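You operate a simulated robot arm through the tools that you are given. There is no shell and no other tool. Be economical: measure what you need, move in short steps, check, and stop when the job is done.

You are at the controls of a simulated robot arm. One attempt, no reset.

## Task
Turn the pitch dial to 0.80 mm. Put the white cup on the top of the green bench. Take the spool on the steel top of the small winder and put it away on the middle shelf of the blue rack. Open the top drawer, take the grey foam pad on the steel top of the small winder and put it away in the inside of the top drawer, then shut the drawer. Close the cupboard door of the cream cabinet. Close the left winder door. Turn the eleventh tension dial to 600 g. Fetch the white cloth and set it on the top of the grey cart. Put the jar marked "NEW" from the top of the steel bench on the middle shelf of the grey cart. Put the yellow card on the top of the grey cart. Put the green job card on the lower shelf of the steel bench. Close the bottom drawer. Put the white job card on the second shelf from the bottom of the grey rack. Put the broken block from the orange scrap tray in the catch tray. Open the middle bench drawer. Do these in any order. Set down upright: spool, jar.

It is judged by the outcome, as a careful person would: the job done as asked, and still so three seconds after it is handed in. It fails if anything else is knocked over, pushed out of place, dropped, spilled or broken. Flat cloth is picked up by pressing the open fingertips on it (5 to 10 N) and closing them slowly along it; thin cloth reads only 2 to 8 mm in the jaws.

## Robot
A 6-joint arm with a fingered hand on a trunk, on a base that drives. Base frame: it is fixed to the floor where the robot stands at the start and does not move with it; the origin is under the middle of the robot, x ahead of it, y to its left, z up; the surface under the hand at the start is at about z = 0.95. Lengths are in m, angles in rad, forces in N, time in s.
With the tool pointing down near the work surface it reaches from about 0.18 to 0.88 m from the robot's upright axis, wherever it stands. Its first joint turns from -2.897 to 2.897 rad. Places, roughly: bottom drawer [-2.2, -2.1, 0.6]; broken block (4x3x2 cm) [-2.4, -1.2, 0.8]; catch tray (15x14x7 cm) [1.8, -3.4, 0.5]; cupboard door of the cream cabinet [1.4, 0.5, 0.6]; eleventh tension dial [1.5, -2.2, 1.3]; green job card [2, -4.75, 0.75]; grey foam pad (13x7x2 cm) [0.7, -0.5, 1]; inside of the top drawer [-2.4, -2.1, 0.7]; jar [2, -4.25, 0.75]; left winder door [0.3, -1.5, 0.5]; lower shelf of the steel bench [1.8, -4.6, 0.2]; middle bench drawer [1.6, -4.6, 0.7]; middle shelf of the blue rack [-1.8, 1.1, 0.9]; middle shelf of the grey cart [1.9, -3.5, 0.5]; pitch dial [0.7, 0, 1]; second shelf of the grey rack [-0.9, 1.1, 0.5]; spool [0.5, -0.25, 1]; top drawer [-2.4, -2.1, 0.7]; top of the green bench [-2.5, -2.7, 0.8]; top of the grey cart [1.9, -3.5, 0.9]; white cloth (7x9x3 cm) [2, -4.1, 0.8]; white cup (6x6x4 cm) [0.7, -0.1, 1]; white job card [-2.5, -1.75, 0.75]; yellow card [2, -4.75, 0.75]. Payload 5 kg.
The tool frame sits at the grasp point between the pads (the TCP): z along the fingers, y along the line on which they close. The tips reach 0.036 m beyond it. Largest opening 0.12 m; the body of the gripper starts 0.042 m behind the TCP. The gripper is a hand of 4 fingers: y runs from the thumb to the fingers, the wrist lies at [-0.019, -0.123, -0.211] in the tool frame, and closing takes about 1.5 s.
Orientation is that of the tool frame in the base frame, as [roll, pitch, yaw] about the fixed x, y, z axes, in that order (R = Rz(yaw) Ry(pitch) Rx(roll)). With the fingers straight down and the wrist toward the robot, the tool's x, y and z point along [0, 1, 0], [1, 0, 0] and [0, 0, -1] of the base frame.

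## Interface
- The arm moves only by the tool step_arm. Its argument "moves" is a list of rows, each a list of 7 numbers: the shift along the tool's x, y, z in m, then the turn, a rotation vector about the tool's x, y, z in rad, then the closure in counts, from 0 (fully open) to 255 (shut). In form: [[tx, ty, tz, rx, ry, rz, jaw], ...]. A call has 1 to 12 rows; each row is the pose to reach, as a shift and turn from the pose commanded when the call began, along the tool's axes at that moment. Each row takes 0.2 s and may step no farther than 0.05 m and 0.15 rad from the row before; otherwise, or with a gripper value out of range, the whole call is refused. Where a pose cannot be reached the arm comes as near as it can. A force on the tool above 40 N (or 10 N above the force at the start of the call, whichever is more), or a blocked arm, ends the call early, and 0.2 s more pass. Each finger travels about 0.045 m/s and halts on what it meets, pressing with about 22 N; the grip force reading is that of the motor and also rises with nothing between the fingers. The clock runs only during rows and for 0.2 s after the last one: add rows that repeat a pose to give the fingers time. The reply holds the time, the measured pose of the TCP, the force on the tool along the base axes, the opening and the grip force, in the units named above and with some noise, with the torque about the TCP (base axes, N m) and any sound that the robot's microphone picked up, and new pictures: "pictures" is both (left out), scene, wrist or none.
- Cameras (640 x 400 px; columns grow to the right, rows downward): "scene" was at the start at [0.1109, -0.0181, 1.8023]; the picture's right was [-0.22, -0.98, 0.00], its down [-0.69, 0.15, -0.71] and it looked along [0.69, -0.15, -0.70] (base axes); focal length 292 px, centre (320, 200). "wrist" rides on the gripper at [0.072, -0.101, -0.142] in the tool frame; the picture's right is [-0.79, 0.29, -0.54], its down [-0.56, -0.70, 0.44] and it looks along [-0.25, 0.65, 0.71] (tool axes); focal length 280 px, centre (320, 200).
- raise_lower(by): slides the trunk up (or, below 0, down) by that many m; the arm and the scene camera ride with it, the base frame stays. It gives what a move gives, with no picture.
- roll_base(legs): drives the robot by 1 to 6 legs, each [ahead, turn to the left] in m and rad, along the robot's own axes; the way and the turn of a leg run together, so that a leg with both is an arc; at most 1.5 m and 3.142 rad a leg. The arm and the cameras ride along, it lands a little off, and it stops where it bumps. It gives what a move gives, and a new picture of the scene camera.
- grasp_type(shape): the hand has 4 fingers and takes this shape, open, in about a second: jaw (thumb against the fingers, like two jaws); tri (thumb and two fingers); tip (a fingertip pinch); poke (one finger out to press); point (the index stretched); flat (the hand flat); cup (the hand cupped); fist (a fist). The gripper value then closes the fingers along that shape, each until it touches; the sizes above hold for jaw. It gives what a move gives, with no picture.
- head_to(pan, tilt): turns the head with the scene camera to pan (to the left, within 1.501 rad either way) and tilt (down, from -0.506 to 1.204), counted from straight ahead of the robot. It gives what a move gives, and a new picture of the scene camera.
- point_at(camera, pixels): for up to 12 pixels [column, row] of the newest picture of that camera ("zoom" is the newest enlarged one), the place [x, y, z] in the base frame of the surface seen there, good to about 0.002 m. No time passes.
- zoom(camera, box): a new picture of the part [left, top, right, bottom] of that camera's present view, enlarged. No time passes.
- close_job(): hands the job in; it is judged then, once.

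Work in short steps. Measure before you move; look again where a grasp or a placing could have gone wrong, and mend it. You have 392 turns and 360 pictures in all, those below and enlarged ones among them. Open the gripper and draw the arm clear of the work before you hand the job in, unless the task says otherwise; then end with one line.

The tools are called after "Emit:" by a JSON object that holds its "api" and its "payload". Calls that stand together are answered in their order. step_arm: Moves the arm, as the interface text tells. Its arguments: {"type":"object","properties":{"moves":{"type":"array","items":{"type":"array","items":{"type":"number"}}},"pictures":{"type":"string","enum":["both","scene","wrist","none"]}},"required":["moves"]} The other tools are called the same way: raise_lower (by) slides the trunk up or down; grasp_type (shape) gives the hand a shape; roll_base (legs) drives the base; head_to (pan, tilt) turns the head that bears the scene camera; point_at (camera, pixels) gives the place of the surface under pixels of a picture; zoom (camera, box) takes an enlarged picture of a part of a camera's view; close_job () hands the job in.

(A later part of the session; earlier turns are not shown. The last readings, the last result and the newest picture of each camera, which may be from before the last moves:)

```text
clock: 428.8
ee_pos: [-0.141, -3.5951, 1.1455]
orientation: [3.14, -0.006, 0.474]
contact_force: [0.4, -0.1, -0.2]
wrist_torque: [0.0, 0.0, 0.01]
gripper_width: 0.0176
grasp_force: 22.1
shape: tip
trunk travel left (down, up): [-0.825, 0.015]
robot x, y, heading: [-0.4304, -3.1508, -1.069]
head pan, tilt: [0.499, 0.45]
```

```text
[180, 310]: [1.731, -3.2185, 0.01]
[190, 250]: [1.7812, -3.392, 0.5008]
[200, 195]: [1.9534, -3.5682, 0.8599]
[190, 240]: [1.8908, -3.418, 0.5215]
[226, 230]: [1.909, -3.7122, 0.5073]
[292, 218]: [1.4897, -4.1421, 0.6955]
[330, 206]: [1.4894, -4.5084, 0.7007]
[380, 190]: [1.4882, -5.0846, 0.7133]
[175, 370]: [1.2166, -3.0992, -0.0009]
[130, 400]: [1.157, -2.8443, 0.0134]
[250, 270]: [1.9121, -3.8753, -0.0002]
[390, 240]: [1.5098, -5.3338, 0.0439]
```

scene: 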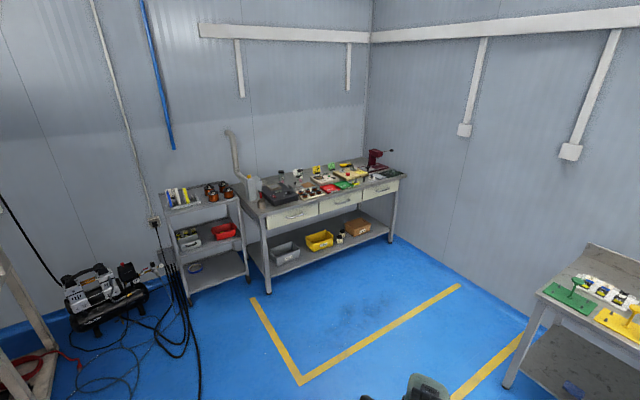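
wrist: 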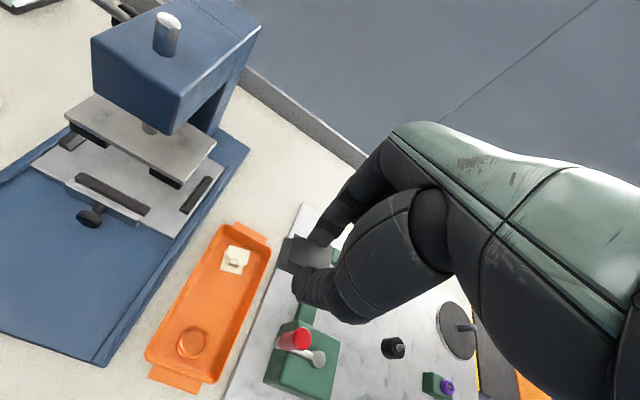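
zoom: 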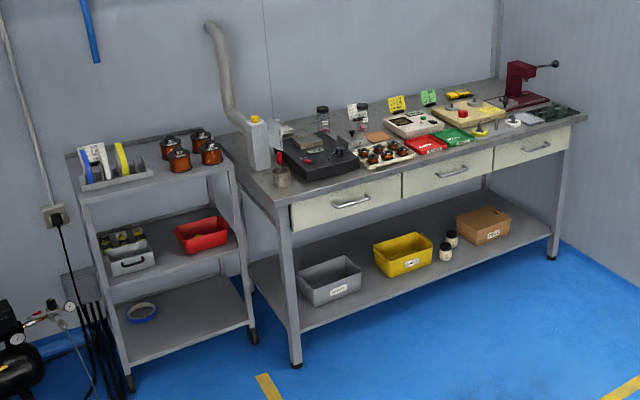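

Emit:
{"api": "point_at", "payload": {"camera": "scene", "pixels": [[198, 395], [190, 340], [185, 320], [150, 345], [205, 285], [100, 395], [70, 350]]}}

Emit:
{"api": "zoom", "payload": {"camera": "scene", "box": [150, 170, 270, 310]}}

```text
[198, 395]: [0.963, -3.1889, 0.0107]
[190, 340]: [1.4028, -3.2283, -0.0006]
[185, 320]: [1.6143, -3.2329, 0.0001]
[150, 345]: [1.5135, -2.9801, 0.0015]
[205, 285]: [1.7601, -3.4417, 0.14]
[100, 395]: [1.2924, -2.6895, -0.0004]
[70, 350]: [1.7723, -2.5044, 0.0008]
```

```text
2.86 times, centred on (210, 240) of scene
```

zoom: 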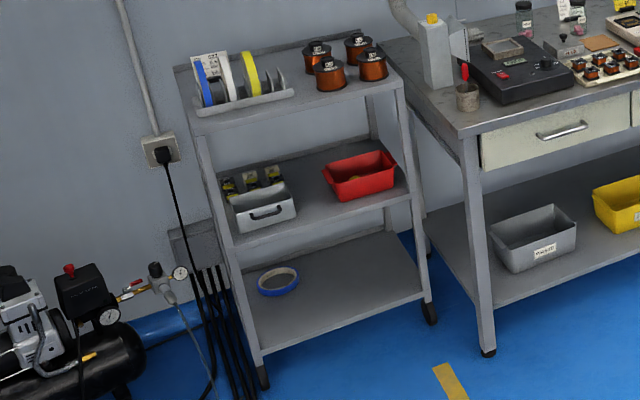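

Hoses reach out to about (0.96,-3.19). I look down-left to map them before driving.

Emit:
{"api": "head_to", "payload": {"pan": 0.75, "tilt": 0.75}}

```text
clock: 429.6
ee_pos: [-0.1404, -3.5944, 1.1463]
orientation: [3.141, -0.005, 0.476]
contact_force: [-0.4, 0.3, -0.7]
wrist_torque: [0.0, -0.02, 0.0]
gripper_width: 0.0176
grasp_force: 21.7
shape: tip
trunk travel left (down, up): [-0.825, 0.015]
robot x, y, heading: [-0.4255, -3.1532, -1.074]
head pan, tilt: [0.75, 0.75]
```

scene: 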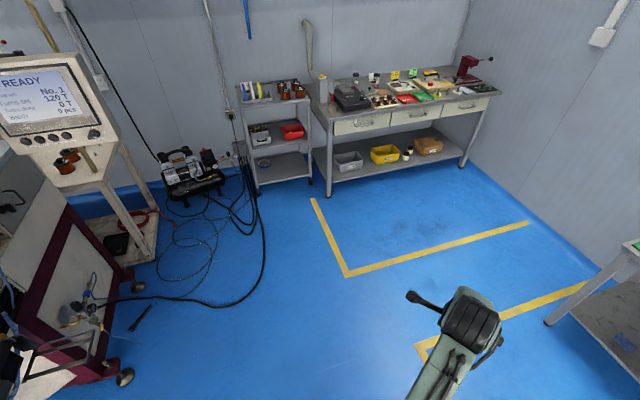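

Emit:
{"api": "point_at", "payload": {"camera": "scene", "pixels": [[265, 270], [240, 300], [205, 305], [262, 215], [312, 198], [347, 277], [527, 222], [130, 375], [145, 315], [200, 278]]}}

```text
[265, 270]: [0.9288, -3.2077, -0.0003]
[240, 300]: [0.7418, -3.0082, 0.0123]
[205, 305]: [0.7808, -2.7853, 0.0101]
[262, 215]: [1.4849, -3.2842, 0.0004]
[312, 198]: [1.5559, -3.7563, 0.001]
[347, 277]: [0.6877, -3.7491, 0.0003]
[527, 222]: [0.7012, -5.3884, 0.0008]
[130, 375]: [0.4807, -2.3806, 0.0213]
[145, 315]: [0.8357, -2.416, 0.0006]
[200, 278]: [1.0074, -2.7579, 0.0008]
```

Hoses stay north of y≈-3.2 (up to x 1.5 at -3.28). I go to (1.0,-3.6), facing +x.

Emit:
{"api": "roll_base", "payload": {"legs": [[0, 0.77], [1.49, 0], [0, 0.3]]}}

Emit:
{"api": "head_to", "payload": {"pan": 0.15, "tilt": 0.75}}

```text
clock: 441.3
ee_pos: [1.5385, -3.6151, 1.1462]
orientation: [-3.141, -0.006, 1.507]
contact_force: [0.0, -0.5, -0.4]
wrist_torque: [-0.05, 0.01, 0.02]
gripper_width: 0.0174
grasp_force: 21.5
shape: tip
trunk travel left (down, up): [-0.825, 0.015]
robot x, y, heading: [1.0102, -3.6384, -0.041]
head pan, tilt: [0.75, 0.75]
```

scene: 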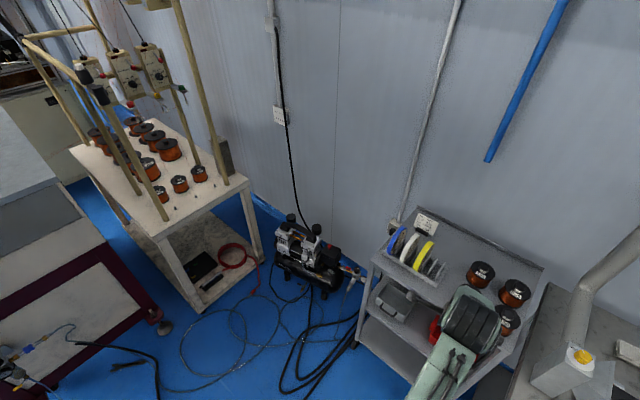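

```text
clock: 442.3
ee_pos: [1.5387, -3.6159, 1.1459]
orientation: [-3.141, -0.006, 1.507]
contact_force: [0.8, 0.2, 0.0]
wrist_torque: [0.0, 0.01, 0.04]
gripper_width: 0.0172
grasp_force: 22.4
shape: tip
trunk travel left (down, up): [-0.825, 0.015]
robot x, y, heading: [1.0096, -3.6401, -0.039]
head pan, tilt: [0.15, 0.75]
```

scene: 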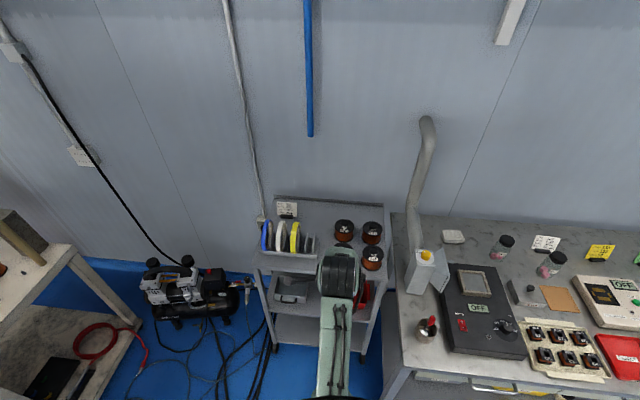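

I lower the trunk to view the middle shelf and catch tray.

Emit:
{"api": "raise_lower", "payload": {"by": -0.4}}

Emit:
{"api": "head_to", "payload": {"pan": 0.3, "tilt": 0.7}}

Emit:
{"api": "zoom", "payload": {"camera": "scene", "box": [160, 100, 420, 300]}}

```text
clock: 446.1
ee_pos: [1.5397, -3.6158, 0.7454]
orientation: [-3.14, -0.006, 1.508]
contact_force: [-0.7, -0.4, -0.8]
wrist_torque: [-0.02, -0.01, -0.02]
gripper_width: 0.0175
grasp_force: 22.3
shape: tip
trunk travel left (down, up): [-0.425, 0.415]
robot x, y, heading: [1.0133, -3.636, -0.037]
head pan, tilt: [0.15, 0.75]
```

```text
clock: 446.8
ee_pos: [1.54, -3.615, 0.7465]
orientation: [3.14, -0.006, 1.508]
contact_force: [0.1, 0.0, -0.5]
wrist_torque: [0.01, -0.03, 0.0]
gripper_width: 0.0174
grasp_force: 22.0
shape: tip
trunk travel left (down, up): [-0.425, 0.415]
robot x, y, heading: [1.01, -3.6349, -0.044]
head pan, tilt: [0.3, 0.7]
```

scene: 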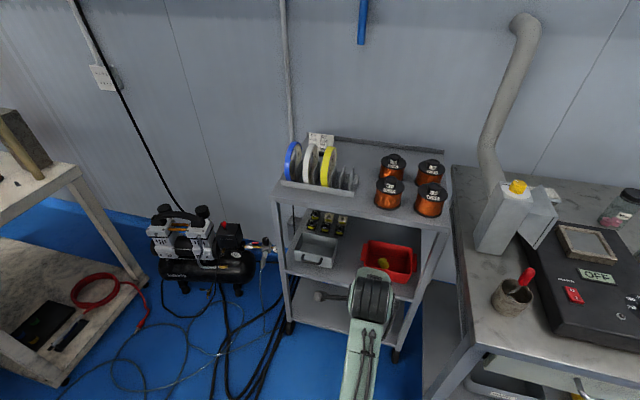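

```text
2.00 times, centred on (290, 200) of scene
```

zoom: 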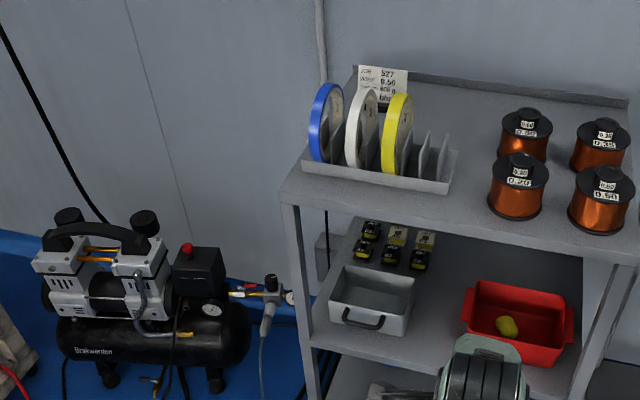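

Emit:
{"api": "point_at", "payload": {"camera": "zoom", "pixels": [[370, 285], [335, 308], [408, 315], [340, 268], [413, 278], [520, 340], [470, 310], [440, 330], [300, 190], [300, 210], [590, 250], [380, 345]]}}

```text
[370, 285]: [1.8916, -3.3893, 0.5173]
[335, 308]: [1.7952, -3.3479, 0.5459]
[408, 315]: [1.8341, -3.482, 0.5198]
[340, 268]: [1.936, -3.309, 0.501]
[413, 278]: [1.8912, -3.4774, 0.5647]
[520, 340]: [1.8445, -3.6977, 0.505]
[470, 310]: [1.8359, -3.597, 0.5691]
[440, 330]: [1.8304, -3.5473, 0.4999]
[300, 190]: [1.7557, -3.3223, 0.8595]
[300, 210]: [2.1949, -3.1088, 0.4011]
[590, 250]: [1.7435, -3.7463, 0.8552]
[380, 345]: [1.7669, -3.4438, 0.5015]
```

Catch tray is the grey one with handle: centre (1.86,-3.41), rim z 0.57, top shelf edge x 1.745. I'll go in with the hand tilted ~43° forward. First raise, shift left, tilt.

Emit:
{"api": "step_arm", "payload": {"moves": [[0.034, -0.004, -0.02, -0.125, 0, 0, 250], [0.068, -0.008, -0.04, -0.25, 0, 0, 250], [0.102, -0.012, -0.06, -0.375, 0, 0, 250], [0.136, -0.016, -0.08, -0.5, 0, 0, 250], [0.17, -0.02, -0.1, -0.625, 0, 0, 250], [0.204, -0.023, -0.12, -0.75, 0, 0, 250]], "pictures": "none"}}

Emit:
{"api": "raise_lower", "payload": {"by": -0.24}}

Emit:
{"api": "head_to", "payload": {"pan": 0.25, "tilt": 0.55}}

```text
clock: 448.2
ee_pos: [1.5289, -3.4102, 0.8697]
orientation: [2.389, -0.005, 1.509]
contact_force: [1.0, 0.8, -0.8]
wrist_torque: [-0.02, 0.02, 0.01]
gripper_width: 0.0174
grasp_force: 22.3
shape: tip
trunk travel left (down, up): [-0.425, 0.415]
robot x, y, heading: [1.008, -3.6344, -0.042]
head pan, tilt: [0.3, 0.7]
```

```text
clock: 450.7
ee_pos: [1.5305, -3.4125, 0.6299]
orientation: [2.39, -0.006, 1.512]
contact_force: [0.7, -0.9, -0.4]
wrist_torque: [-0.01, 0.02, 0.01]
gripper_width: 0.0171
grasp_force: 21.9
shape: tip
trunk travel left (down, up): [-0.185, 0.655]
robot x, y, heading: [1.0079, -3.6342, -0.036]
head pan, tilt: [0.3, 0.7]
```

```text
clock: 451.4
ee_pos: [1.5294, -3.4123, 0.6287]
orientation: [2.393, -0.005, 1.51]
contact_force: [-1.3, 0.7, -0.5]
wrist_torque: [0.0, 0.04, 0.01]
gripper_width: 0.0172
grasp_force: 22.4
shape: tip
trunk travel left (down, up): [-0.185, 0.655]
robot x, y, heading: [1.0091, -3.6382, -0.037]
head pan, tilt: [0.25, 0.55]
```

scene: 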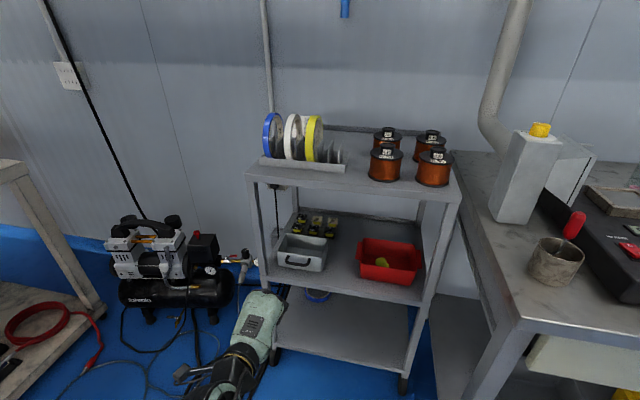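

Move forward over the tray rim (d=0.315, up 12 mm).

Emit:
{"api": "step_arm", "payload": {"moves": [[0.003, 0.041, 0.022, 0, 0, 0, 250], [0.006, 0.074, 0.053, 0, 0, 0, 250], [0.009, 0.107, 0.083, 0, 0, 0, 250], [0.012, 0.14, 0.114, 0, 0, 0, 250], [0.015, 0.173, 0.145, 0, 0, 0, 250], [0.018, 0.206, 0.175, 0, 0, 0, 250], [0.02, 0.239, 0.205, 0, 0, 0, 250]]}}

```text
clock: 453.0
ee_pos: [1.8463, -3.4146, 0.6409]
orientation: [2.39, -0.005, 1.507]
contact_force: [-0.9, -0.3, -0.6]
wrist_torque: [-0.01, 0.02, -0.02]
gripper_width: 0.0173
grasp_force: 21.9
shape: tip
trunk travel left (down, up): [-0.185, 0.655]
robot x, y, heading: [1.0118, -3.636, -0.036]
head pan, tilt: [0.25, 0.55]
```

scene: 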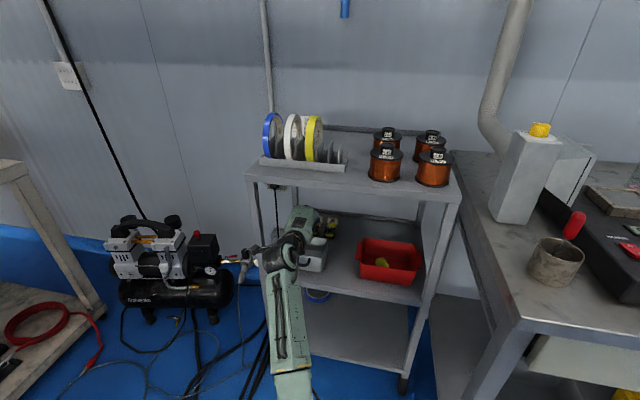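
wrist: 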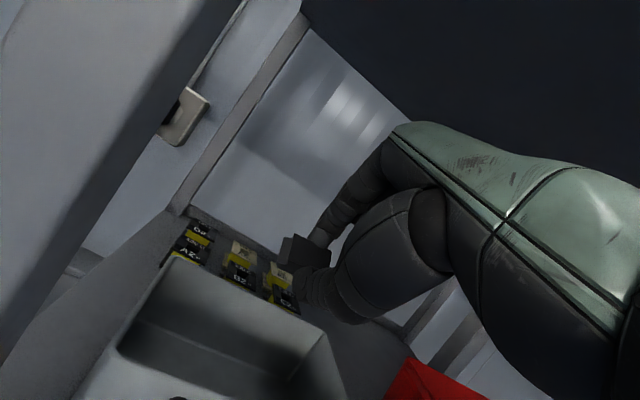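

Block is over the tray. Lower straight down 0.08.

Emit:
{"api": "step_arm", "payload": {"moves": [[0, -0.02, 0.022, 0, 0, 0, 250], [0, -0.04, 0.0435, 0, 0, 0, 250], [0, -0.05, 0.0545, 0, 0, 0, 250], [0, -0.05, 0.0545, 0, 0, 0, 250]], "pictures": "wrist"}}

```text
clock: 454.0
ee_pos: [1.8457, -3.4107, 0.5787]
orientation: [2.377, -0.011, 1.51]
contact_force: [2.4, 2.5, 32.1]
wrist_torque: [0.18, 1.7, -0.11]
gripper_width: 0.0158
grasp_force: 21.7
shape: tip
trunk travel left (down, up): [-0.185, 0.655]
robot x, y, heading: [1.0107, -3.6366, -0.039]
head pan, tilt: [0.25, 0.55]
```

wrist: 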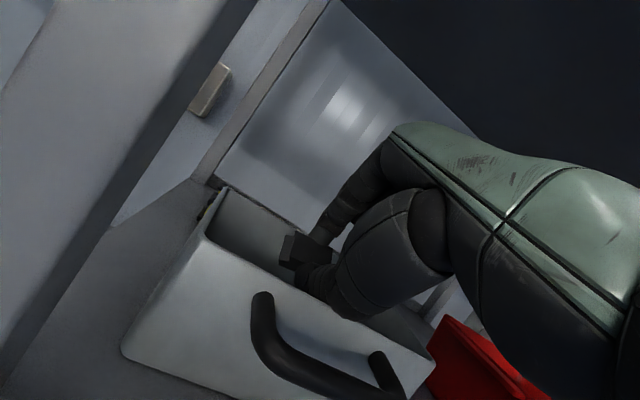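

The thumb rests on the front rim (32 N). I lift 12 mm, go 20 mm further in, and lower again gently.

Emit:
{"api": "step_arm", "payload": {"moves": [[0, 0.009, -0.0095, 0, 0, 0, 250], [0, 0.024, 0.004, 0, 0, 0, 250], [0, 0.024, 0.004, 0, 0, 0, 250], [0, 0.015, 0.0135, 0, 0, 0, 250], [0, 0.01, 0.019, 0, 0, 0, 250]], "pictures": "wrist"}}

```text
clock: 455.2
ee_pos: [1.8684, -3.4103, 0.5791]
orientation: [2.367, -0.014, 1.513]
contact_force: [0.8, -0.4, 16.0]
wrist_torque: [0.09, 0.97, 0.05]
gripper_width: 0.0167
grasp_force: 21.5
shape: tip
trunk travel left (down, up): [-0.185, 0.655]
robot x, y, heading: [1.0095, -3.6362, -0.04]
head pan, tilt: [0.25, 0.55]
stopped in row 5: the force on the tool passed its limit at 45 N (the readings are from after the stop); the commanded pose is now the measured one
```

wrist: 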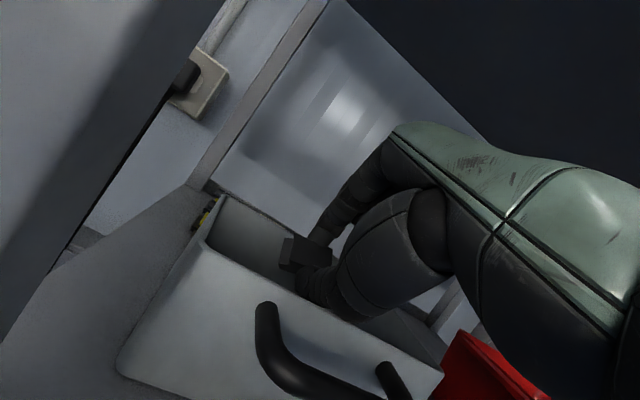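

Still on the rim. I raise 10 mm, make the hand steeper by 0.25 rad, then lower.

Emit:
{"api": "step_arm", "payload": {"moves": [[0, 0.007, -0.007, 0, 0, 0, 250], [0, 0.007, -0.007, 0.13, 0, 0, 250], [0, 0.007, -0.007, 0.26, 0, 0, 250], [0, -0.002, 0.004, 0.26, 0, 0, 250], [0, -0.01, 0.015, 0.26, 0, 0, 250], [0, -0.016, 0.022, 0.26, 0, 0, 250]], "pictures": "wrist"}}

```text
clock: 456.4
ee_pos: [1.876, -3.4113, 0.5837]
orientation: [2.598, -0.022, 1.513]
contact_force: [0.2, -2.2, 19.4]
wrist_torque: [-0.12, -0.76, -0.04]
gripper_width: 0.0184
grasp_force: 21.5
shape: tip
trunk travel left (down, up): [-0.185, 0.655]
robot x, y, heading: [1.011, -3.6374, -0.029]
head pan, tilt: [0.25, 0.55]
stopped in row 5: the force on the tool passed its limit at 49 N (the readings are from after the stop); the commanded pose is now the measured one
```

wrist: 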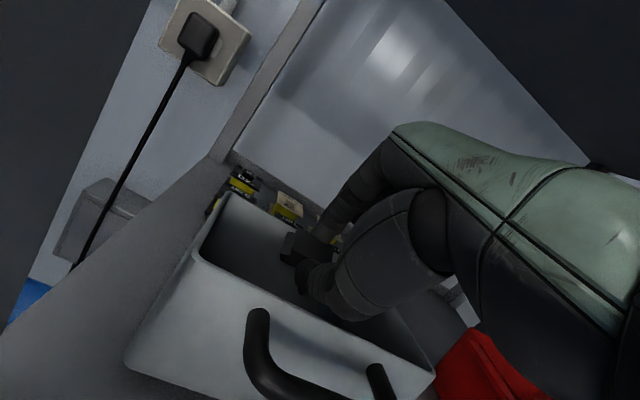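

Now the index touches the rear side. The block is well inside the tray; I raise 5 mm and release with a small opening.

Emit:
{"api": "step_arm", "payload": {"moves": [[0, 0.003, -0.005, 0, 0, 0, 250], [0, 0.0, -0.006, 0, 0, 0, 200], [0, 0.0, -0.006, 0, 0, 0, 185], [0, 0.0, -0.006, 0, 0, 0, 180], [0, 0.0, -0.006, 0, 0, 0, 180]], "pictures": "wrist"}}

```text
clock: 457.6
ee_pos: [1.8712, -3.4106, 0.5807]
orientation: [2.612, -0.018, 1.515]
contact_force: [-3.6, -0.7, 10.5]
wrist_torque: [-0.06, -0.29, -0.02]
gripper_width: 0.0362
grasp_force: 0.0
shape: tip
trunk travel left (down, up): [-0.185, 0.655]
robot x, y, heading: [1.0094, -3.6355, -0.033]
head pan, tilt: [0.25, 0.55]
```

wrist: 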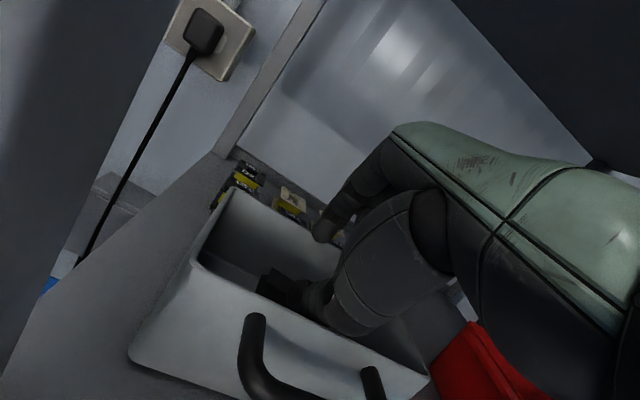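

Block lies in the tray. Rise 0.06 and back out.

Emit:
{"api": "step_arm", "payload": {"moves": [[0, 0.015, -0.026, 0, 0, 0, 180], [0, 0.03, -0.052, 0, 0, 0, 180], [0, -0.005, -0.072, 0, 0, 0, 180], [0, -0.04, -0.092, 0, 0, 0, 180], [0, -0.078, -0.114, 0, 0, 0, 180], [0, -0.117, -0.137, 0, 0, 0, 180], [0, -0.155, -0.16, 0, 0, 0, 180], [0, -0.19, -0.18, 0, 0, 0, 180]]}}

```text
clock: 459.4
ee_pos: [1.6174, -3.3971, 0.6417]
orientation: [2.615, -0.02, 1.514]
contact_force: [-0.4, 0.1, 0.1]
wrist_torque: [-0.02, -0.02, 0.01]
gripper_width: 0.0353
grasp_force: 0.0
shape: tip
trunk travel left (down, up): [-0.185, 0.655]
robot x, y, heading: [1.0119, -3.6377, -0.036]
head pan, tilt: [0.25, 0.55]
```

scene: 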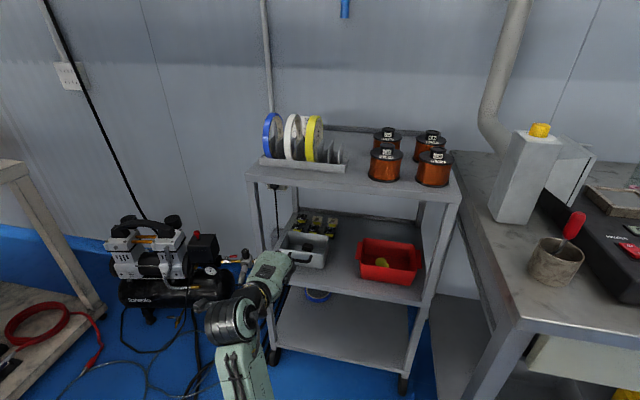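
wrist: 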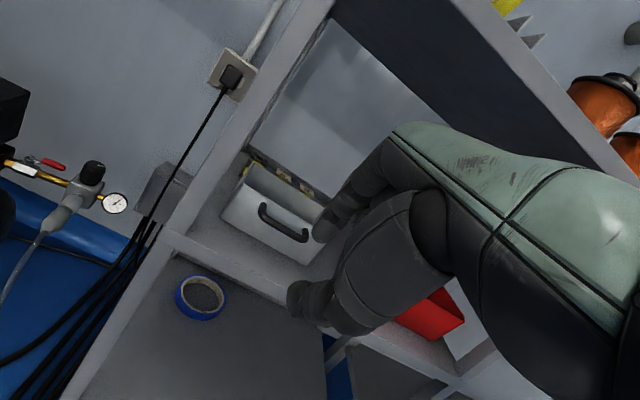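

I zoom to make sure the tray contents and the small parts behind are undisturbed.

Emit:
{"api": "zoom", "payload": {"camera": "scene", "box": [255, 190, 365, 290]}}

Emit:
{"api": "raise_lower", "payload": {"by": 0.4}}

Emit:
{"api": "raise_lower", "payload": {"by": 0.24}}

Emit:
{"api": "step_arm", "payload": {"moves": [[0, -0.03, 0, 0.13, 0, 0, 100], [0, -0.06, 0, 0.26, 0, 0, 0], [0, -0.09, 0, 0.39, 0, 0, 0], [0, -0.12, 0, 0.53, 0, 0, 0]], "pictures": "none"}}

Emit:
{"api": "head_to", "payload": {"pan": -0.3, "tilt": 0.75}}

```text
4.00 times, centred on (310, 240) of scene
```

zoom: 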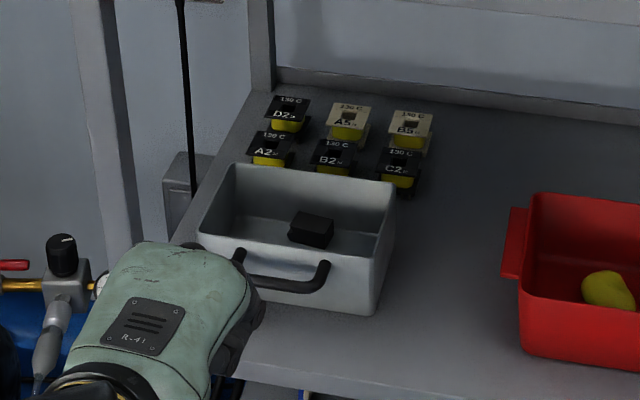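

```text
clock: 463.2
ee_pos: [1.6187, -3.3969, 1.041]
orientation: [2.616, -0.018, 1.513]
contact_force: [0.1, -0.2, 0.0]
wrist_torque: [-0.01, -0.01, 0.01]
gripper_width: 0.0353
grasp_force: 0.1
shape: tip
trunk travel left (down, up): [-0.585, 0.255]
robot x, y, heading: [1.0125, -3.6407, -0.036]
head pan, tilt: [0.25, 0.55]
```

```text
clock: 465.7
ee_pos: [1.6178, -3.3969, 1.2816]
orientation: [2.613, -0.017, 1.515]
contact_force: [1.0, -0.4, -1.2]
wrist_torque: [-0.02, 0.05, 0.01]
gripper_width: 0.0352
grasp_force: 0.1
shape: tip
trunk travel left (down, up): [-0.825, 0.015]
robot x, y, heading: [1.0119, -3.64, -0.039]
head pan, tilt: [0.25, 0.55]
```

```text
clock: 466.7
ee_pos: [1.5155, -3.3908, 1.2222]
orientation: [-3.138, -0.017, 1.515]
contact_force: [-0.4, -0.5, -0.4]
wrist_torque: [-0.01, -0.02, 0.01]
gripper_width: 0.1197
grasp_force: 0.1
shape: tip
trunk travel left (down, up): [-0.825, 0.015]
robot x, y, heading: [1.0121, -3.6359, -0.036]
head pan, tilt: [0.25, 0.55]
```

```text
clock: 467.7
ee_pos: [1.517, -3.3901, 1.2234]
orientation: [-3.139, -0.016, 1.513]
contact_force: [0.8, 0.5, 0.4]
wrist_torque: [0.0, -0.03, -0.03]
gripper_width: 0.1195
grasp_force: 0.0
shape: tip
trunk travel left (down, up): [-0.825, 0.015]
robot x, y, heading: [1.01, -3.6377, -0.038]
head pan, tilt: [-0.3, 0.75]
```

scene: 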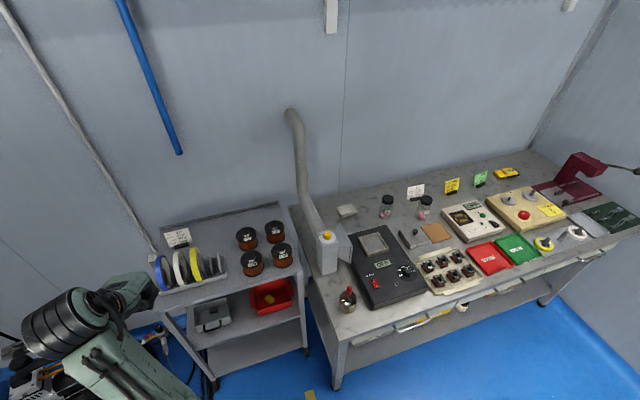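

Block is in the tray, parts behind untouched. Now zoom on the steel bench.

Emit:
{"api": "zoom", "payload": {"camera": "scene", "box": [310, 150, 470, 250]}}

Emit:
{"api": "zoom", "payload": {"camera": "scene", "box": [400, 140, 560, 250]}}

Emit:
{"api": "point_at", "payload": {"camera": "scene", "pixels": [[347, 211], [386, 202], [424, 204], [416, 192], [452, 186], [481, 178], [447, 350], [200, 258], [260, 225], [300, 240], [345, 225], [345, 345]]}}

```text
4.00 times, centred on (390, 200) of scene
```

zoom: 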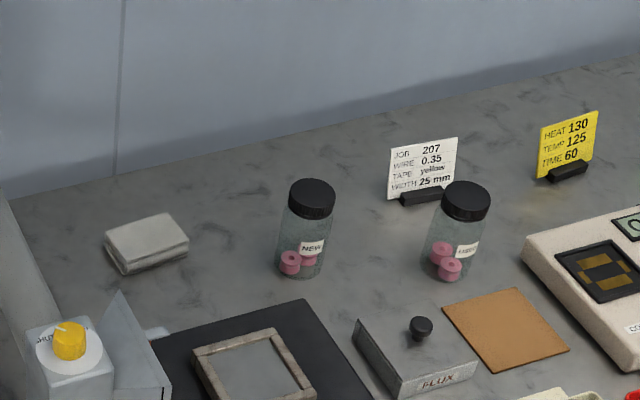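

```text
3.64 times, centred on (480, 195) of scene
```

zoom: 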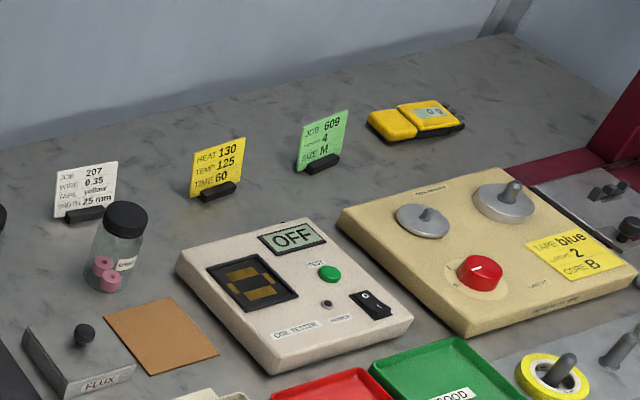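

```text
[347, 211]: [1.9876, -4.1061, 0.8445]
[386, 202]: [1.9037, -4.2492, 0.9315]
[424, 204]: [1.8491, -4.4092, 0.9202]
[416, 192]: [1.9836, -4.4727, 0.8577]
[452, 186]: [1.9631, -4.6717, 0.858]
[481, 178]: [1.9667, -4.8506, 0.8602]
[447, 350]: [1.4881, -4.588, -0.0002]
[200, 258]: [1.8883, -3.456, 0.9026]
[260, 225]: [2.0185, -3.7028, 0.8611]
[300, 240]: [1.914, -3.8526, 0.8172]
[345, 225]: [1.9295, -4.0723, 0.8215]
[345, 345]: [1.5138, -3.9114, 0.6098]
```

NEW jar at (1.90,-4.25); cloth (1.99,-4.11); yellow card (1.963,-4.67); green card (1.967,-4.85). Now check the free room on the cart top.

Emit:
{"api": "zoom", "payload": {"camera": "scene", "box": [150, 195, 310, 295]}}

Emit:
{"api": "point_at", "payload": {"camera": "zoom", "pixels": [[300, 275], [320, 200], [230, 120], [330, 110], [400, 160], [360, 330], [300, 300], [540, 200], [430, 290], [550, 300], [90, 390], [570, 60]]}}

```text
4.00 times, centred on (230, 245) of scene
```

zoom: 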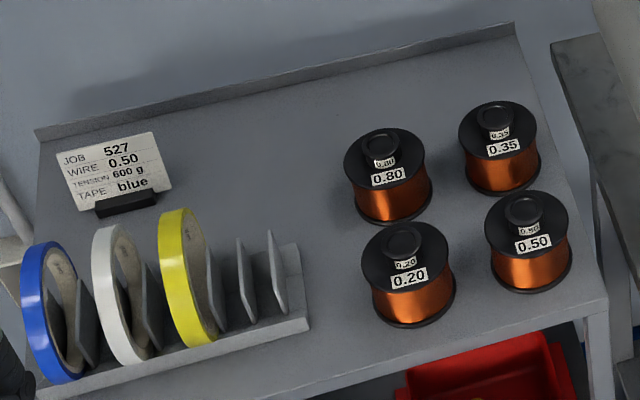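

```text
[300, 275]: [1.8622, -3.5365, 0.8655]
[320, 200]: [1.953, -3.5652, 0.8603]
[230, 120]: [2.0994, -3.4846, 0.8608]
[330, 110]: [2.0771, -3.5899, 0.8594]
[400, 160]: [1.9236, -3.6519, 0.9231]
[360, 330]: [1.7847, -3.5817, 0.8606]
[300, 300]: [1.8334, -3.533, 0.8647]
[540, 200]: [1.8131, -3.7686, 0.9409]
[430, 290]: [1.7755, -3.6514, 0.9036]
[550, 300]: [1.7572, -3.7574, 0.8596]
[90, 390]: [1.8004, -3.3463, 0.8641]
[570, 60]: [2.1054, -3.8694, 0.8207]
```

I plan: yellow card → cart top back (2.07,-3.50); cloth in front of it; jar → middle shelf front gap (1.79,-3.535). First the yellow card: drive to (1.13,-4.6).

Emit:
{"api": "roll_base", "payload": {"legs": [[0, -1.41], [0.97, 0], [0, 1.44]]}}

Emit:
{"api": "raise_lower", "payload": {"by": -0.2}}

Emit:
{"api": "head_to", "payload": {"pan": -0.05, "tilt": 0.75}}

```text
clock: 481.5
ee_pos: [1.6466, -4.3288, 1.2219]
orientation: [-3.141, -0.018, 1.579]
contact_force: [-0.8, 0.4, 0.5]
wrist_torque: [0.01, 0.02, -0.03]
gripper_width: 0.1195
grasp_force: 0.0
shape: tip
trunk travel left (down, up): [-0.825, 0.015]
robot x, y, heading: [1.1566, -4.6065, 0.03]
head pan, tilt: [-0.3, 0.75]
```

scene: 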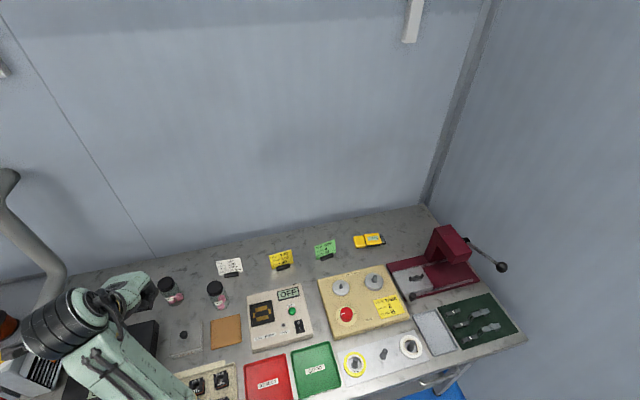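

```text
clock: 483.7
ee_pos: [1.6468, -4.3281, 1.0229]
orientation: [-3.141, -0.018, 1.578]
contact_force: [-0.1, 0.5, 0.2]
wrist_torque: [0.02, 0.01, -0.02]
gripper_width: 0.1197
grasp_force: 0.1
shape: tip
trunk travel left (down, up): [-0.625, 0.215]
robot x, y, heading: [1.1591, -4.609, 0.029]
head pan, tilt: [-0.3, 0.75]
```

```text
clock: 484.5
ee_pos: [1.6474, -4.3287, 1.0226]
orientation: [-3.14, -0.018, 1.579]
contact_force: [-0.3, 0.4, -0.8]
wrist_torque: [0.01, 0.0, 0.05]
gripper_width: 0.1197
grasp_force: 0.0
shape: tip
trunk travel left (down, up): [-0.625, 0.215]
robot x, y, heading: [1.1579, -4.6079, 0.028]
head pan, tilt: [-0.051, 0.75]
```

scene: 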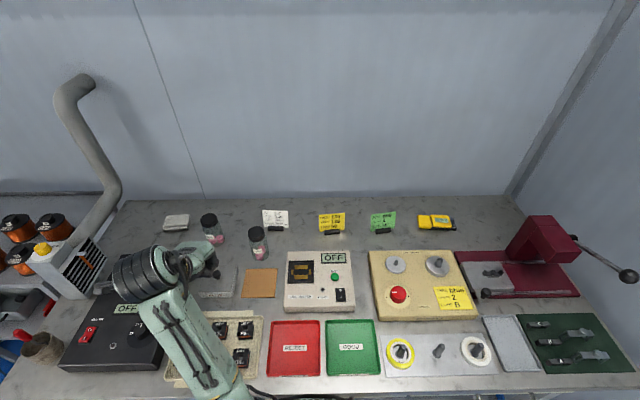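

Emit:
{"api": "grasp_type", "payload": {"shape": "jaw"}}

Emit:
{"api": "zoom", "payload": {"camera": "scene", "box": [300, 200, 410, 245]}}

Emit:
{"api": "point_at", "payload": {"camera": "zoom", "pixels": [[115, 90], [245, 90], [120, 180], [250, 170], [185, 205], [410, 80], [535, 70], [420, 165], [550, 150], [490, 185], [200, 110], [330, 150]]}}

```text
clock: 485.4
ee_pos: [1.6467, -4.3292, 1.023]
orientation: [-3.14, -0.018, 1.579]
contact_force: [0.2, -0.6, -0.1]
wrist_torque: [0.01, 0.01, 0.0]
gripper_width: 0.1195
grasp_force: 0.0
shape: jaw
trunk travel left (down, up): [-0.625, 0.215]
robot x, y, heading: [1.16, -4.6059, 0.028]
head pan, tilt: [-0.051, 0.75]
```

```text
5.82 times, centred on (355, 222) of scene
```

zoom: 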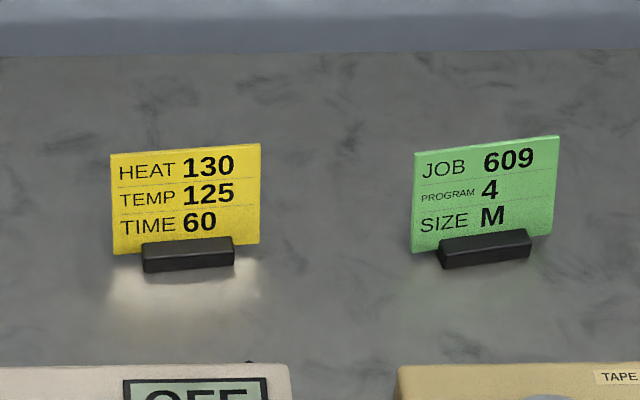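

```text
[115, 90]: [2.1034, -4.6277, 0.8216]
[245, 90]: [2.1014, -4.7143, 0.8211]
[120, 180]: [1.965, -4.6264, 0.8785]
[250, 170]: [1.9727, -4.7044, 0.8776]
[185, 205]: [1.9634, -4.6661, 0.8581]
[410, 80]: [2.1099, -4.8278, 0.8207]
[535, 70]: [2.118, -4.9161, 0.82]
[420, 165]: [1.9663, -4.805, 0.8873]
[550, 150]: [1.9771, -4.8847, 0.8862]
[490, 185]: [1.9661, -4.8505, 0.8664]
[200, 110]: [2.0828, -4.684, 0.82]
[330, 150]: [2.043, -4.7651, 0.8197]
```

Yellow card centre (1.966,-4.666), top z 0.894 on bench z 0.82. Move above it.

Emit:
{"api": "step_arm", "payload": {"moves": [[-0.035, 0.032, 0, 0, -0.003, -0.01, 60], [-0.07, 0.064, 0, 0, -0.006, -0.02, 60], [-0.104, 0.095, 0, 0, -0.009, -0.03, 60], [-0.138, 0.127, 0, 0, -0.012, -0.04, 60], [-0.172, 0.159, 0, 0, -0.015, -0.05, 60], [-0.206, 0.19, 0, 0, -0.018, -0.06, 60], [-0.24, 0.222, 0, 0, -0.018, -0.07, 60], [-0.275, 0.254, 0, 0, -0.018, -0.08, 60], [-0.31, 0.286, 0, 0, -0.018, -0.09, 60], [-0.3405, 0.3163, 0, 0, -0.018, -0.09, 60], [-0.3405, 0.3163, 0.03, 0, -0.018, -0.09, 60]]}}

```text
clock: 487.8
ee_pos: [1.9691, -4.6649, 0.9853]
orientation: [-3.141, -0.001, 1.669]
contact_force: [0.6, -0.5, -0.3]
wrist_torque: [0.0, -0.01, -0.03]
gripper_width: 0.0918
grasp_force: 0.1
shape: jaw
trunk travel left (down, up): [-0.625, 0.215]
robot x, y, heading: [1.1558, -4.6081, 0.028]
head pan, tilt: [-0.051, 0.75]
```

scene: 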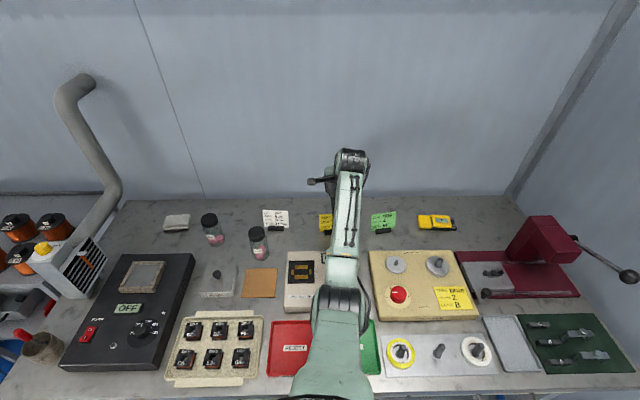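
wrist: 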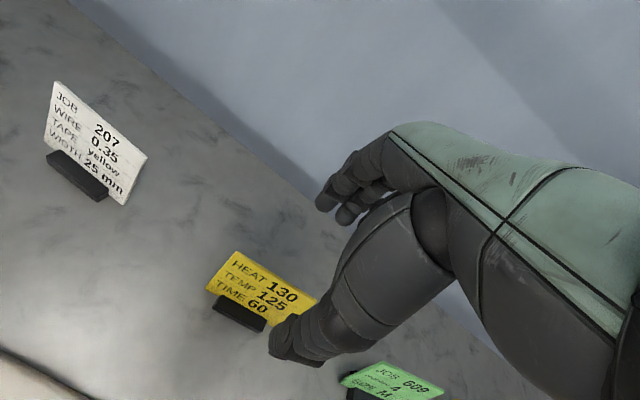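

Same geometry as the white card. Descend 0.096, close, lift.

Emit:
{"api": "step_arm", "payload": {"moves": [[0, 0, 0.04, 0, 0, 0, 60], [0, 0, 0.08, 0, 0, 0, 80], [0, 0, 0.096, 0, 0, 0, 100], [0, 0, 0.096, 0, 0, 0, 150], [0, 0, 0.096, 0, 0, 0, 200], [0, 0, 0.096, 0, 0, 0, 240], [0, 0, 0.096, 0, 0, 0, 255], [0, 0, 0.096, 0, 0, 0, 255], [0, 0, 0.096, 0, 0, 0, 255]], "pictures": "none"}}

Emit:
{"api": "step_arm", "payload": {"moves": [[0, 0, -0.03, 0, 0, 0, 255], [0, 0, -0.07, 0, 0, 0, 255], [0, 0, -0.11, 0, 0, 0, 255], [0, 0, -0.15, 0, 0, 0, 255], [0, -0.04, -0.17, 0, 0, 0, 255], [0, -0.08, -0.17, 0, 0, 0, 255], [0, -0.12, -0.17, 0, 0, 0, 255], [0, -0.16, -0.17, 0, 0, 0, 255], [0, -0.2, -0.17, 0, 0, 0, 255]], "pictures": "wrist"}}

```text
clock: 489.8
ee_pos: [1.965, -4.6666, 0.8889]
orientation: [-3.139, -0.001, 1.67]
contact_force: [0.0, -1.6, 1.6]
wrist_torque: [0.04, 0.04, 0.0]
gripper_width: 0.0
grasp_force: 22.1
shape: jaw
trunk travel left (down, up): [-0.625, 0.215]
robot x, y, heading: [1.1621, -4.6066, 0.029]
head pan, tilt: [-0.051, 0.75]
```

```text
clock: 491.8
ee_pos: [1.7684, -4.6848, 1.061]
orientation: [3.14, 0.0, 1.67]
contact_force: [-0.3, -0.1, -1.2]
wrist_torque: [0.02, -0.04, 0.01]
gripper_width: 0.0
grasp_force: 21.9
shape: jaw
trunk travel left (down, up): [-0.625, 0.215]
robot x, y, heading: [1.153, -4.6058, 0.031]
head pan, tilt: [-0.051, 0.75]
```

wrist: 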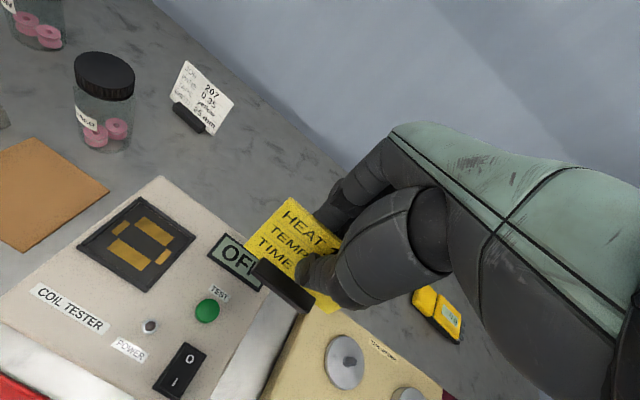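

Yellow card held. Raise and drive to the cart.

Emit:
{"api": "raise_lower", "payload": {"by": 0.2}}

Emit:
{"api": "roll_base", "payload": {"legs": [[0, 1.496], [1.03, 0], [0, -1.52]]}}

Emit:
{"api": "head_to", "payload": {"pan": 0.15, "tilt": 0.85}}

```text
clock: 493.9
ee_pos: [1.7689, -4.686, 1.2596]
orientation: [-3.139, 0.001, 1.67]
contact_force: [-0.5, 0.1, -0.3]
wrist_torque: [0.01, -0.03, -0.01]
gripper_width: 0.0002
grasp_force: 21.6
shape: jaw
trunk travel left (down, up): [-0.825, 0.015]
robot x, y, heading: [1.1587, -4.6095, 0.029]
head pan, tilt: [-0.051, 0.75]
```

```text
clock: 502.5
ee_pos: [1.3584, -3.3189, 1.2595]
orientation: [3.141, -0.003, 3.117]
contact_force: [0.1, -0.4, -0.7]
wrist_torque: [-0.03, -0.02, -0.01]
gripper_width: 0.0002
grasp_force: 22.5
shape: jaw
trunk travel left (down, up): [-0.825, 0.015]
robot x, y, heading: [1.1965, -3.9149, 1.333]
head pan, tilt: [-0.051, 0.75]
stopped in leg 2: the robot was blocked; the commanded pose is now the measured one
```

scene: 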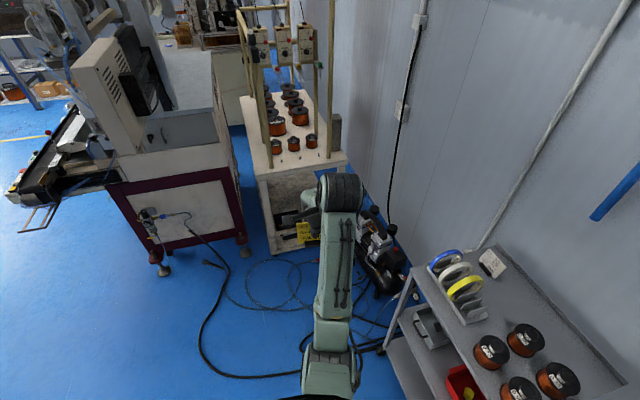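

```text
clock: 503.2
ee_pos: [1.3545, -3.3148, 1.2597]
orientation: [-3.14, 0.0, 3.118]
contact_force: [0.3, -0.7, 0.2]
wrist_torque: [0.0, -0.02, 0.01]
gripper_width: 0.0002
grasp_force: 22.3
shape: jaw
trunk travel left (down, up): [-0.825, 0.015]
robot x, y, heading: [1.1971, -3.9158, 1.335]
head pan, tilt: [0.15, 0.85]
```

scene: 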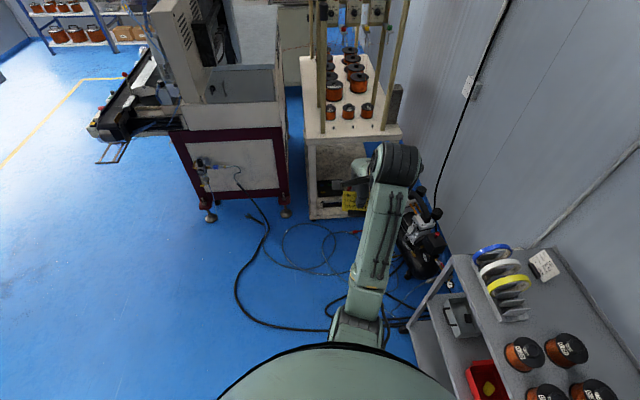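

The base bumped (likely the bench corner leg). I back off slightly, steer left, and continue to (1.09,-3.6).

Emit:
{"api": "roll_base", "payload": {"legs": [[-0.06, 0], [0, 0.5], [0.36, 0], [0, -1.83]]}}

Emit:
{"api": "head_to", "payload": {"pan": 0.0, "tilt": 0.85}}

```text
clock: 513.2
ee_pos: [1.7044, -3.6458, 1.2596]
orientation: [-3.14, 0.0, 1.771]
contact_force: [0.8, 0.2, -0.6]
wrist_torque: [-0.01, -0.01, -0.02]
gripper_width: 0.0
grasp_force: 22.1
shape: jaw
trunk travel left (down, up): [-0.825, 0.015]
robot x, y, heading: [1.0897, -3.6277, -0.009]
head pan, tilt: [0.15, 0.85]
```

scene: 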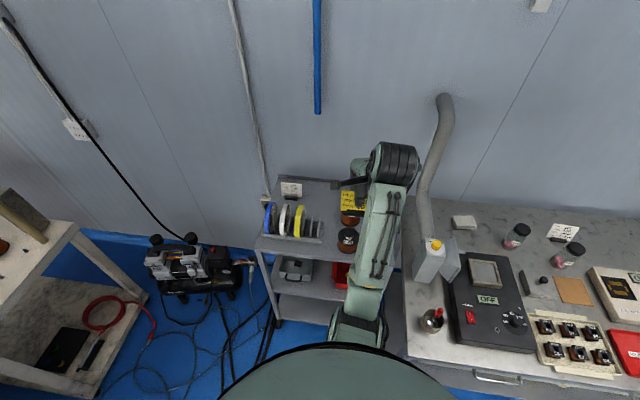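

```text
clock: 513.9
ee_pos: [1.7045, -3.6451, 1.2583]
orientation: [-3.14, 0.001, 1.769]
contact_force: [-0.2, -0.1, -0.2]
wrist_torque: [0.01, 0.03, 0.0]
gripper_width: 0.0
grasp_force: 22.4
shape: jaw
trunk travel left (down, up): [-0.825, 0.015]
robot x, y, heading: [1.089, -3.628, -0.012]
head pan, tilt: [0.0, 0.85]
```

scene: 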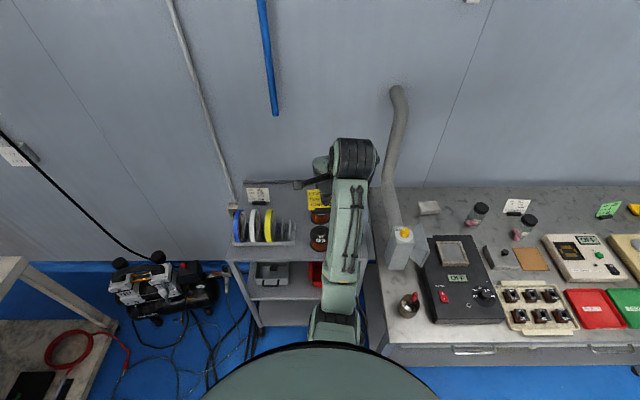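

I drive ahead 0.19, lower the trunk 0.15, then carry the card over to (2.05,-3.50).

Emit:
{"api": "roll_base", "payload": {"legs": [[0.19, 0]]}}

Emit:
{"api": "raise_lower", "payload": {"by": -0.15}}

Emit:
{"api": "step_arm", "payload": {"moves": [[0.023, 0.036, 0, 0, 0, 0.04, 255], [0.046, 0.072, 0, 0, 0, 0.08, 255], [0.069, 0.108, 0, 0, 0, 0.12, 255], [0.092, 0.146, 0, 0, 0, 0.16, 255], [0.1134, 0.182, 0, 0, 0, 0.198, 255]]}}

```text
clock: 515.6
ee_pos: [1.8932, -3.6469, 1.2598]
orientation: [3.141, 0.001, 1.771]
contact_force: [0.1, 0.3, 0.1]
wrist_torque: [-0.01, -0.03, 0.0]
gripper_width: 0.0
grasp_force: 21.6
shape: jaw
trunk travel left (down, up): [-0.825, 0.015]
robot x, y, heading: [1.2803, -3.6315, -0.007]
head pan, tilt: [0.0, 0.85]
```

scene: 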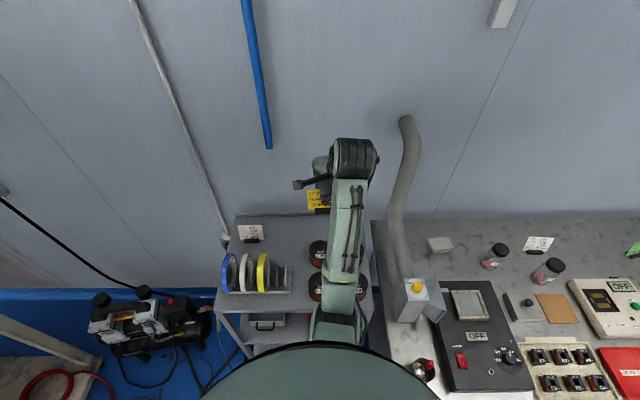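

```text
clock: 517.3
ee_pos: [1.8933, -3.6477, 1.1097]
orientation: [-3.14, -0.001, 1.771]
contact_force: [0.6, 0.0, -1.0]
wrist_torque: [0.0, 0.0, 0.01]
gripper_width: 0.0
grasp_force: 22.3
shape: jaw
trunk travel left (down, up): [-0.675, 0.165]
robot x, y, heading: [1.2794, -3.6288, -0.005]
head pan, tilt: [0.0, 0.85]
```

```text
clock: 518.5
ee_pos: [2.0498, -3.5003, 1.1083]
orientation: [-3.138, -0.001, 1.573]
contact_force: [-0.1, -0.2, 0.0]
wrist_torque: [-0.06, 0.01, 0.03]
gripper_width: 0.0
grasp_force: 22.1
shape: jaw
trunk travel left (down, up): [-0.675, 0.165]
robot x, y, heading: [1.28, -3.6311, -0.007]
head pan, tilt: [0.0, 0.85]
```

scene: 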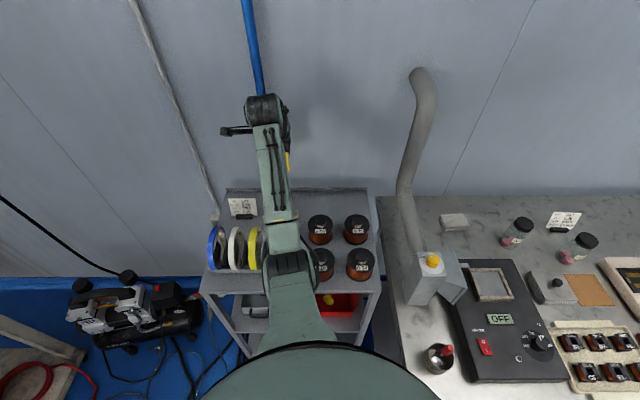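
wrist: 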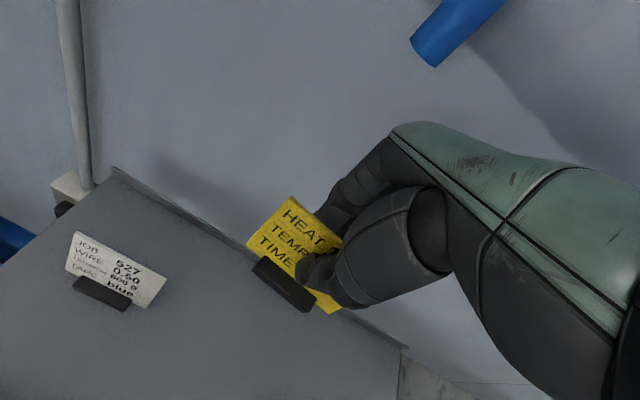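

Clear. Shift 20 mm right and lower to z≈0.933.

Emit:
{"api": "step_arm", "payload": {"moves": [[-0.02, 0, 0.03, 0, 0, 0, 255], [-0.02, 0, 0.07, 0, 0, 0, 255], [-0.02, 0, 0.11, 0, 0, 0, 255], [-0.02, 0, 0.15, 0, 0, 0, 255], [-0.02, 0, 0.17, 0, 0, 0, 255], [-0.02, 0, 0.175, 0, 0, 0, 255], [-0.02, 0, 0.179, 0, 0, 0, 255], [-0.02, 0, 0.179, 0, 0, 0, 255]], "pictures": "wrist"}}

```text
clock: 520.3
ee_pos: [2.0498, -3.5212, 0.9312]
orientation: [3.14, 0.0, 1.573]
contact_force: [-0.1, -0.9, 0.5]
wrist_torque: [0.0, 0.02, 0.02]
gripper_width: 0.0
grasp_force: 22.6
shape: jaw
trunk travel left (down, up): [-0.675, 0.165]
robot x, y, heading: [1.277, -3.6301, -0.009]
head pan, tilt: [0.0, 0.85]
```

wrist: 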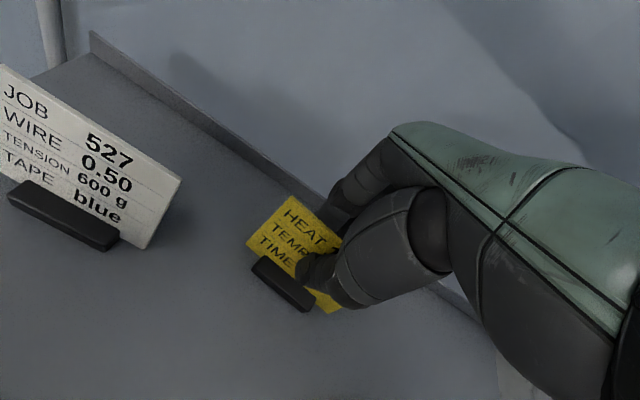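

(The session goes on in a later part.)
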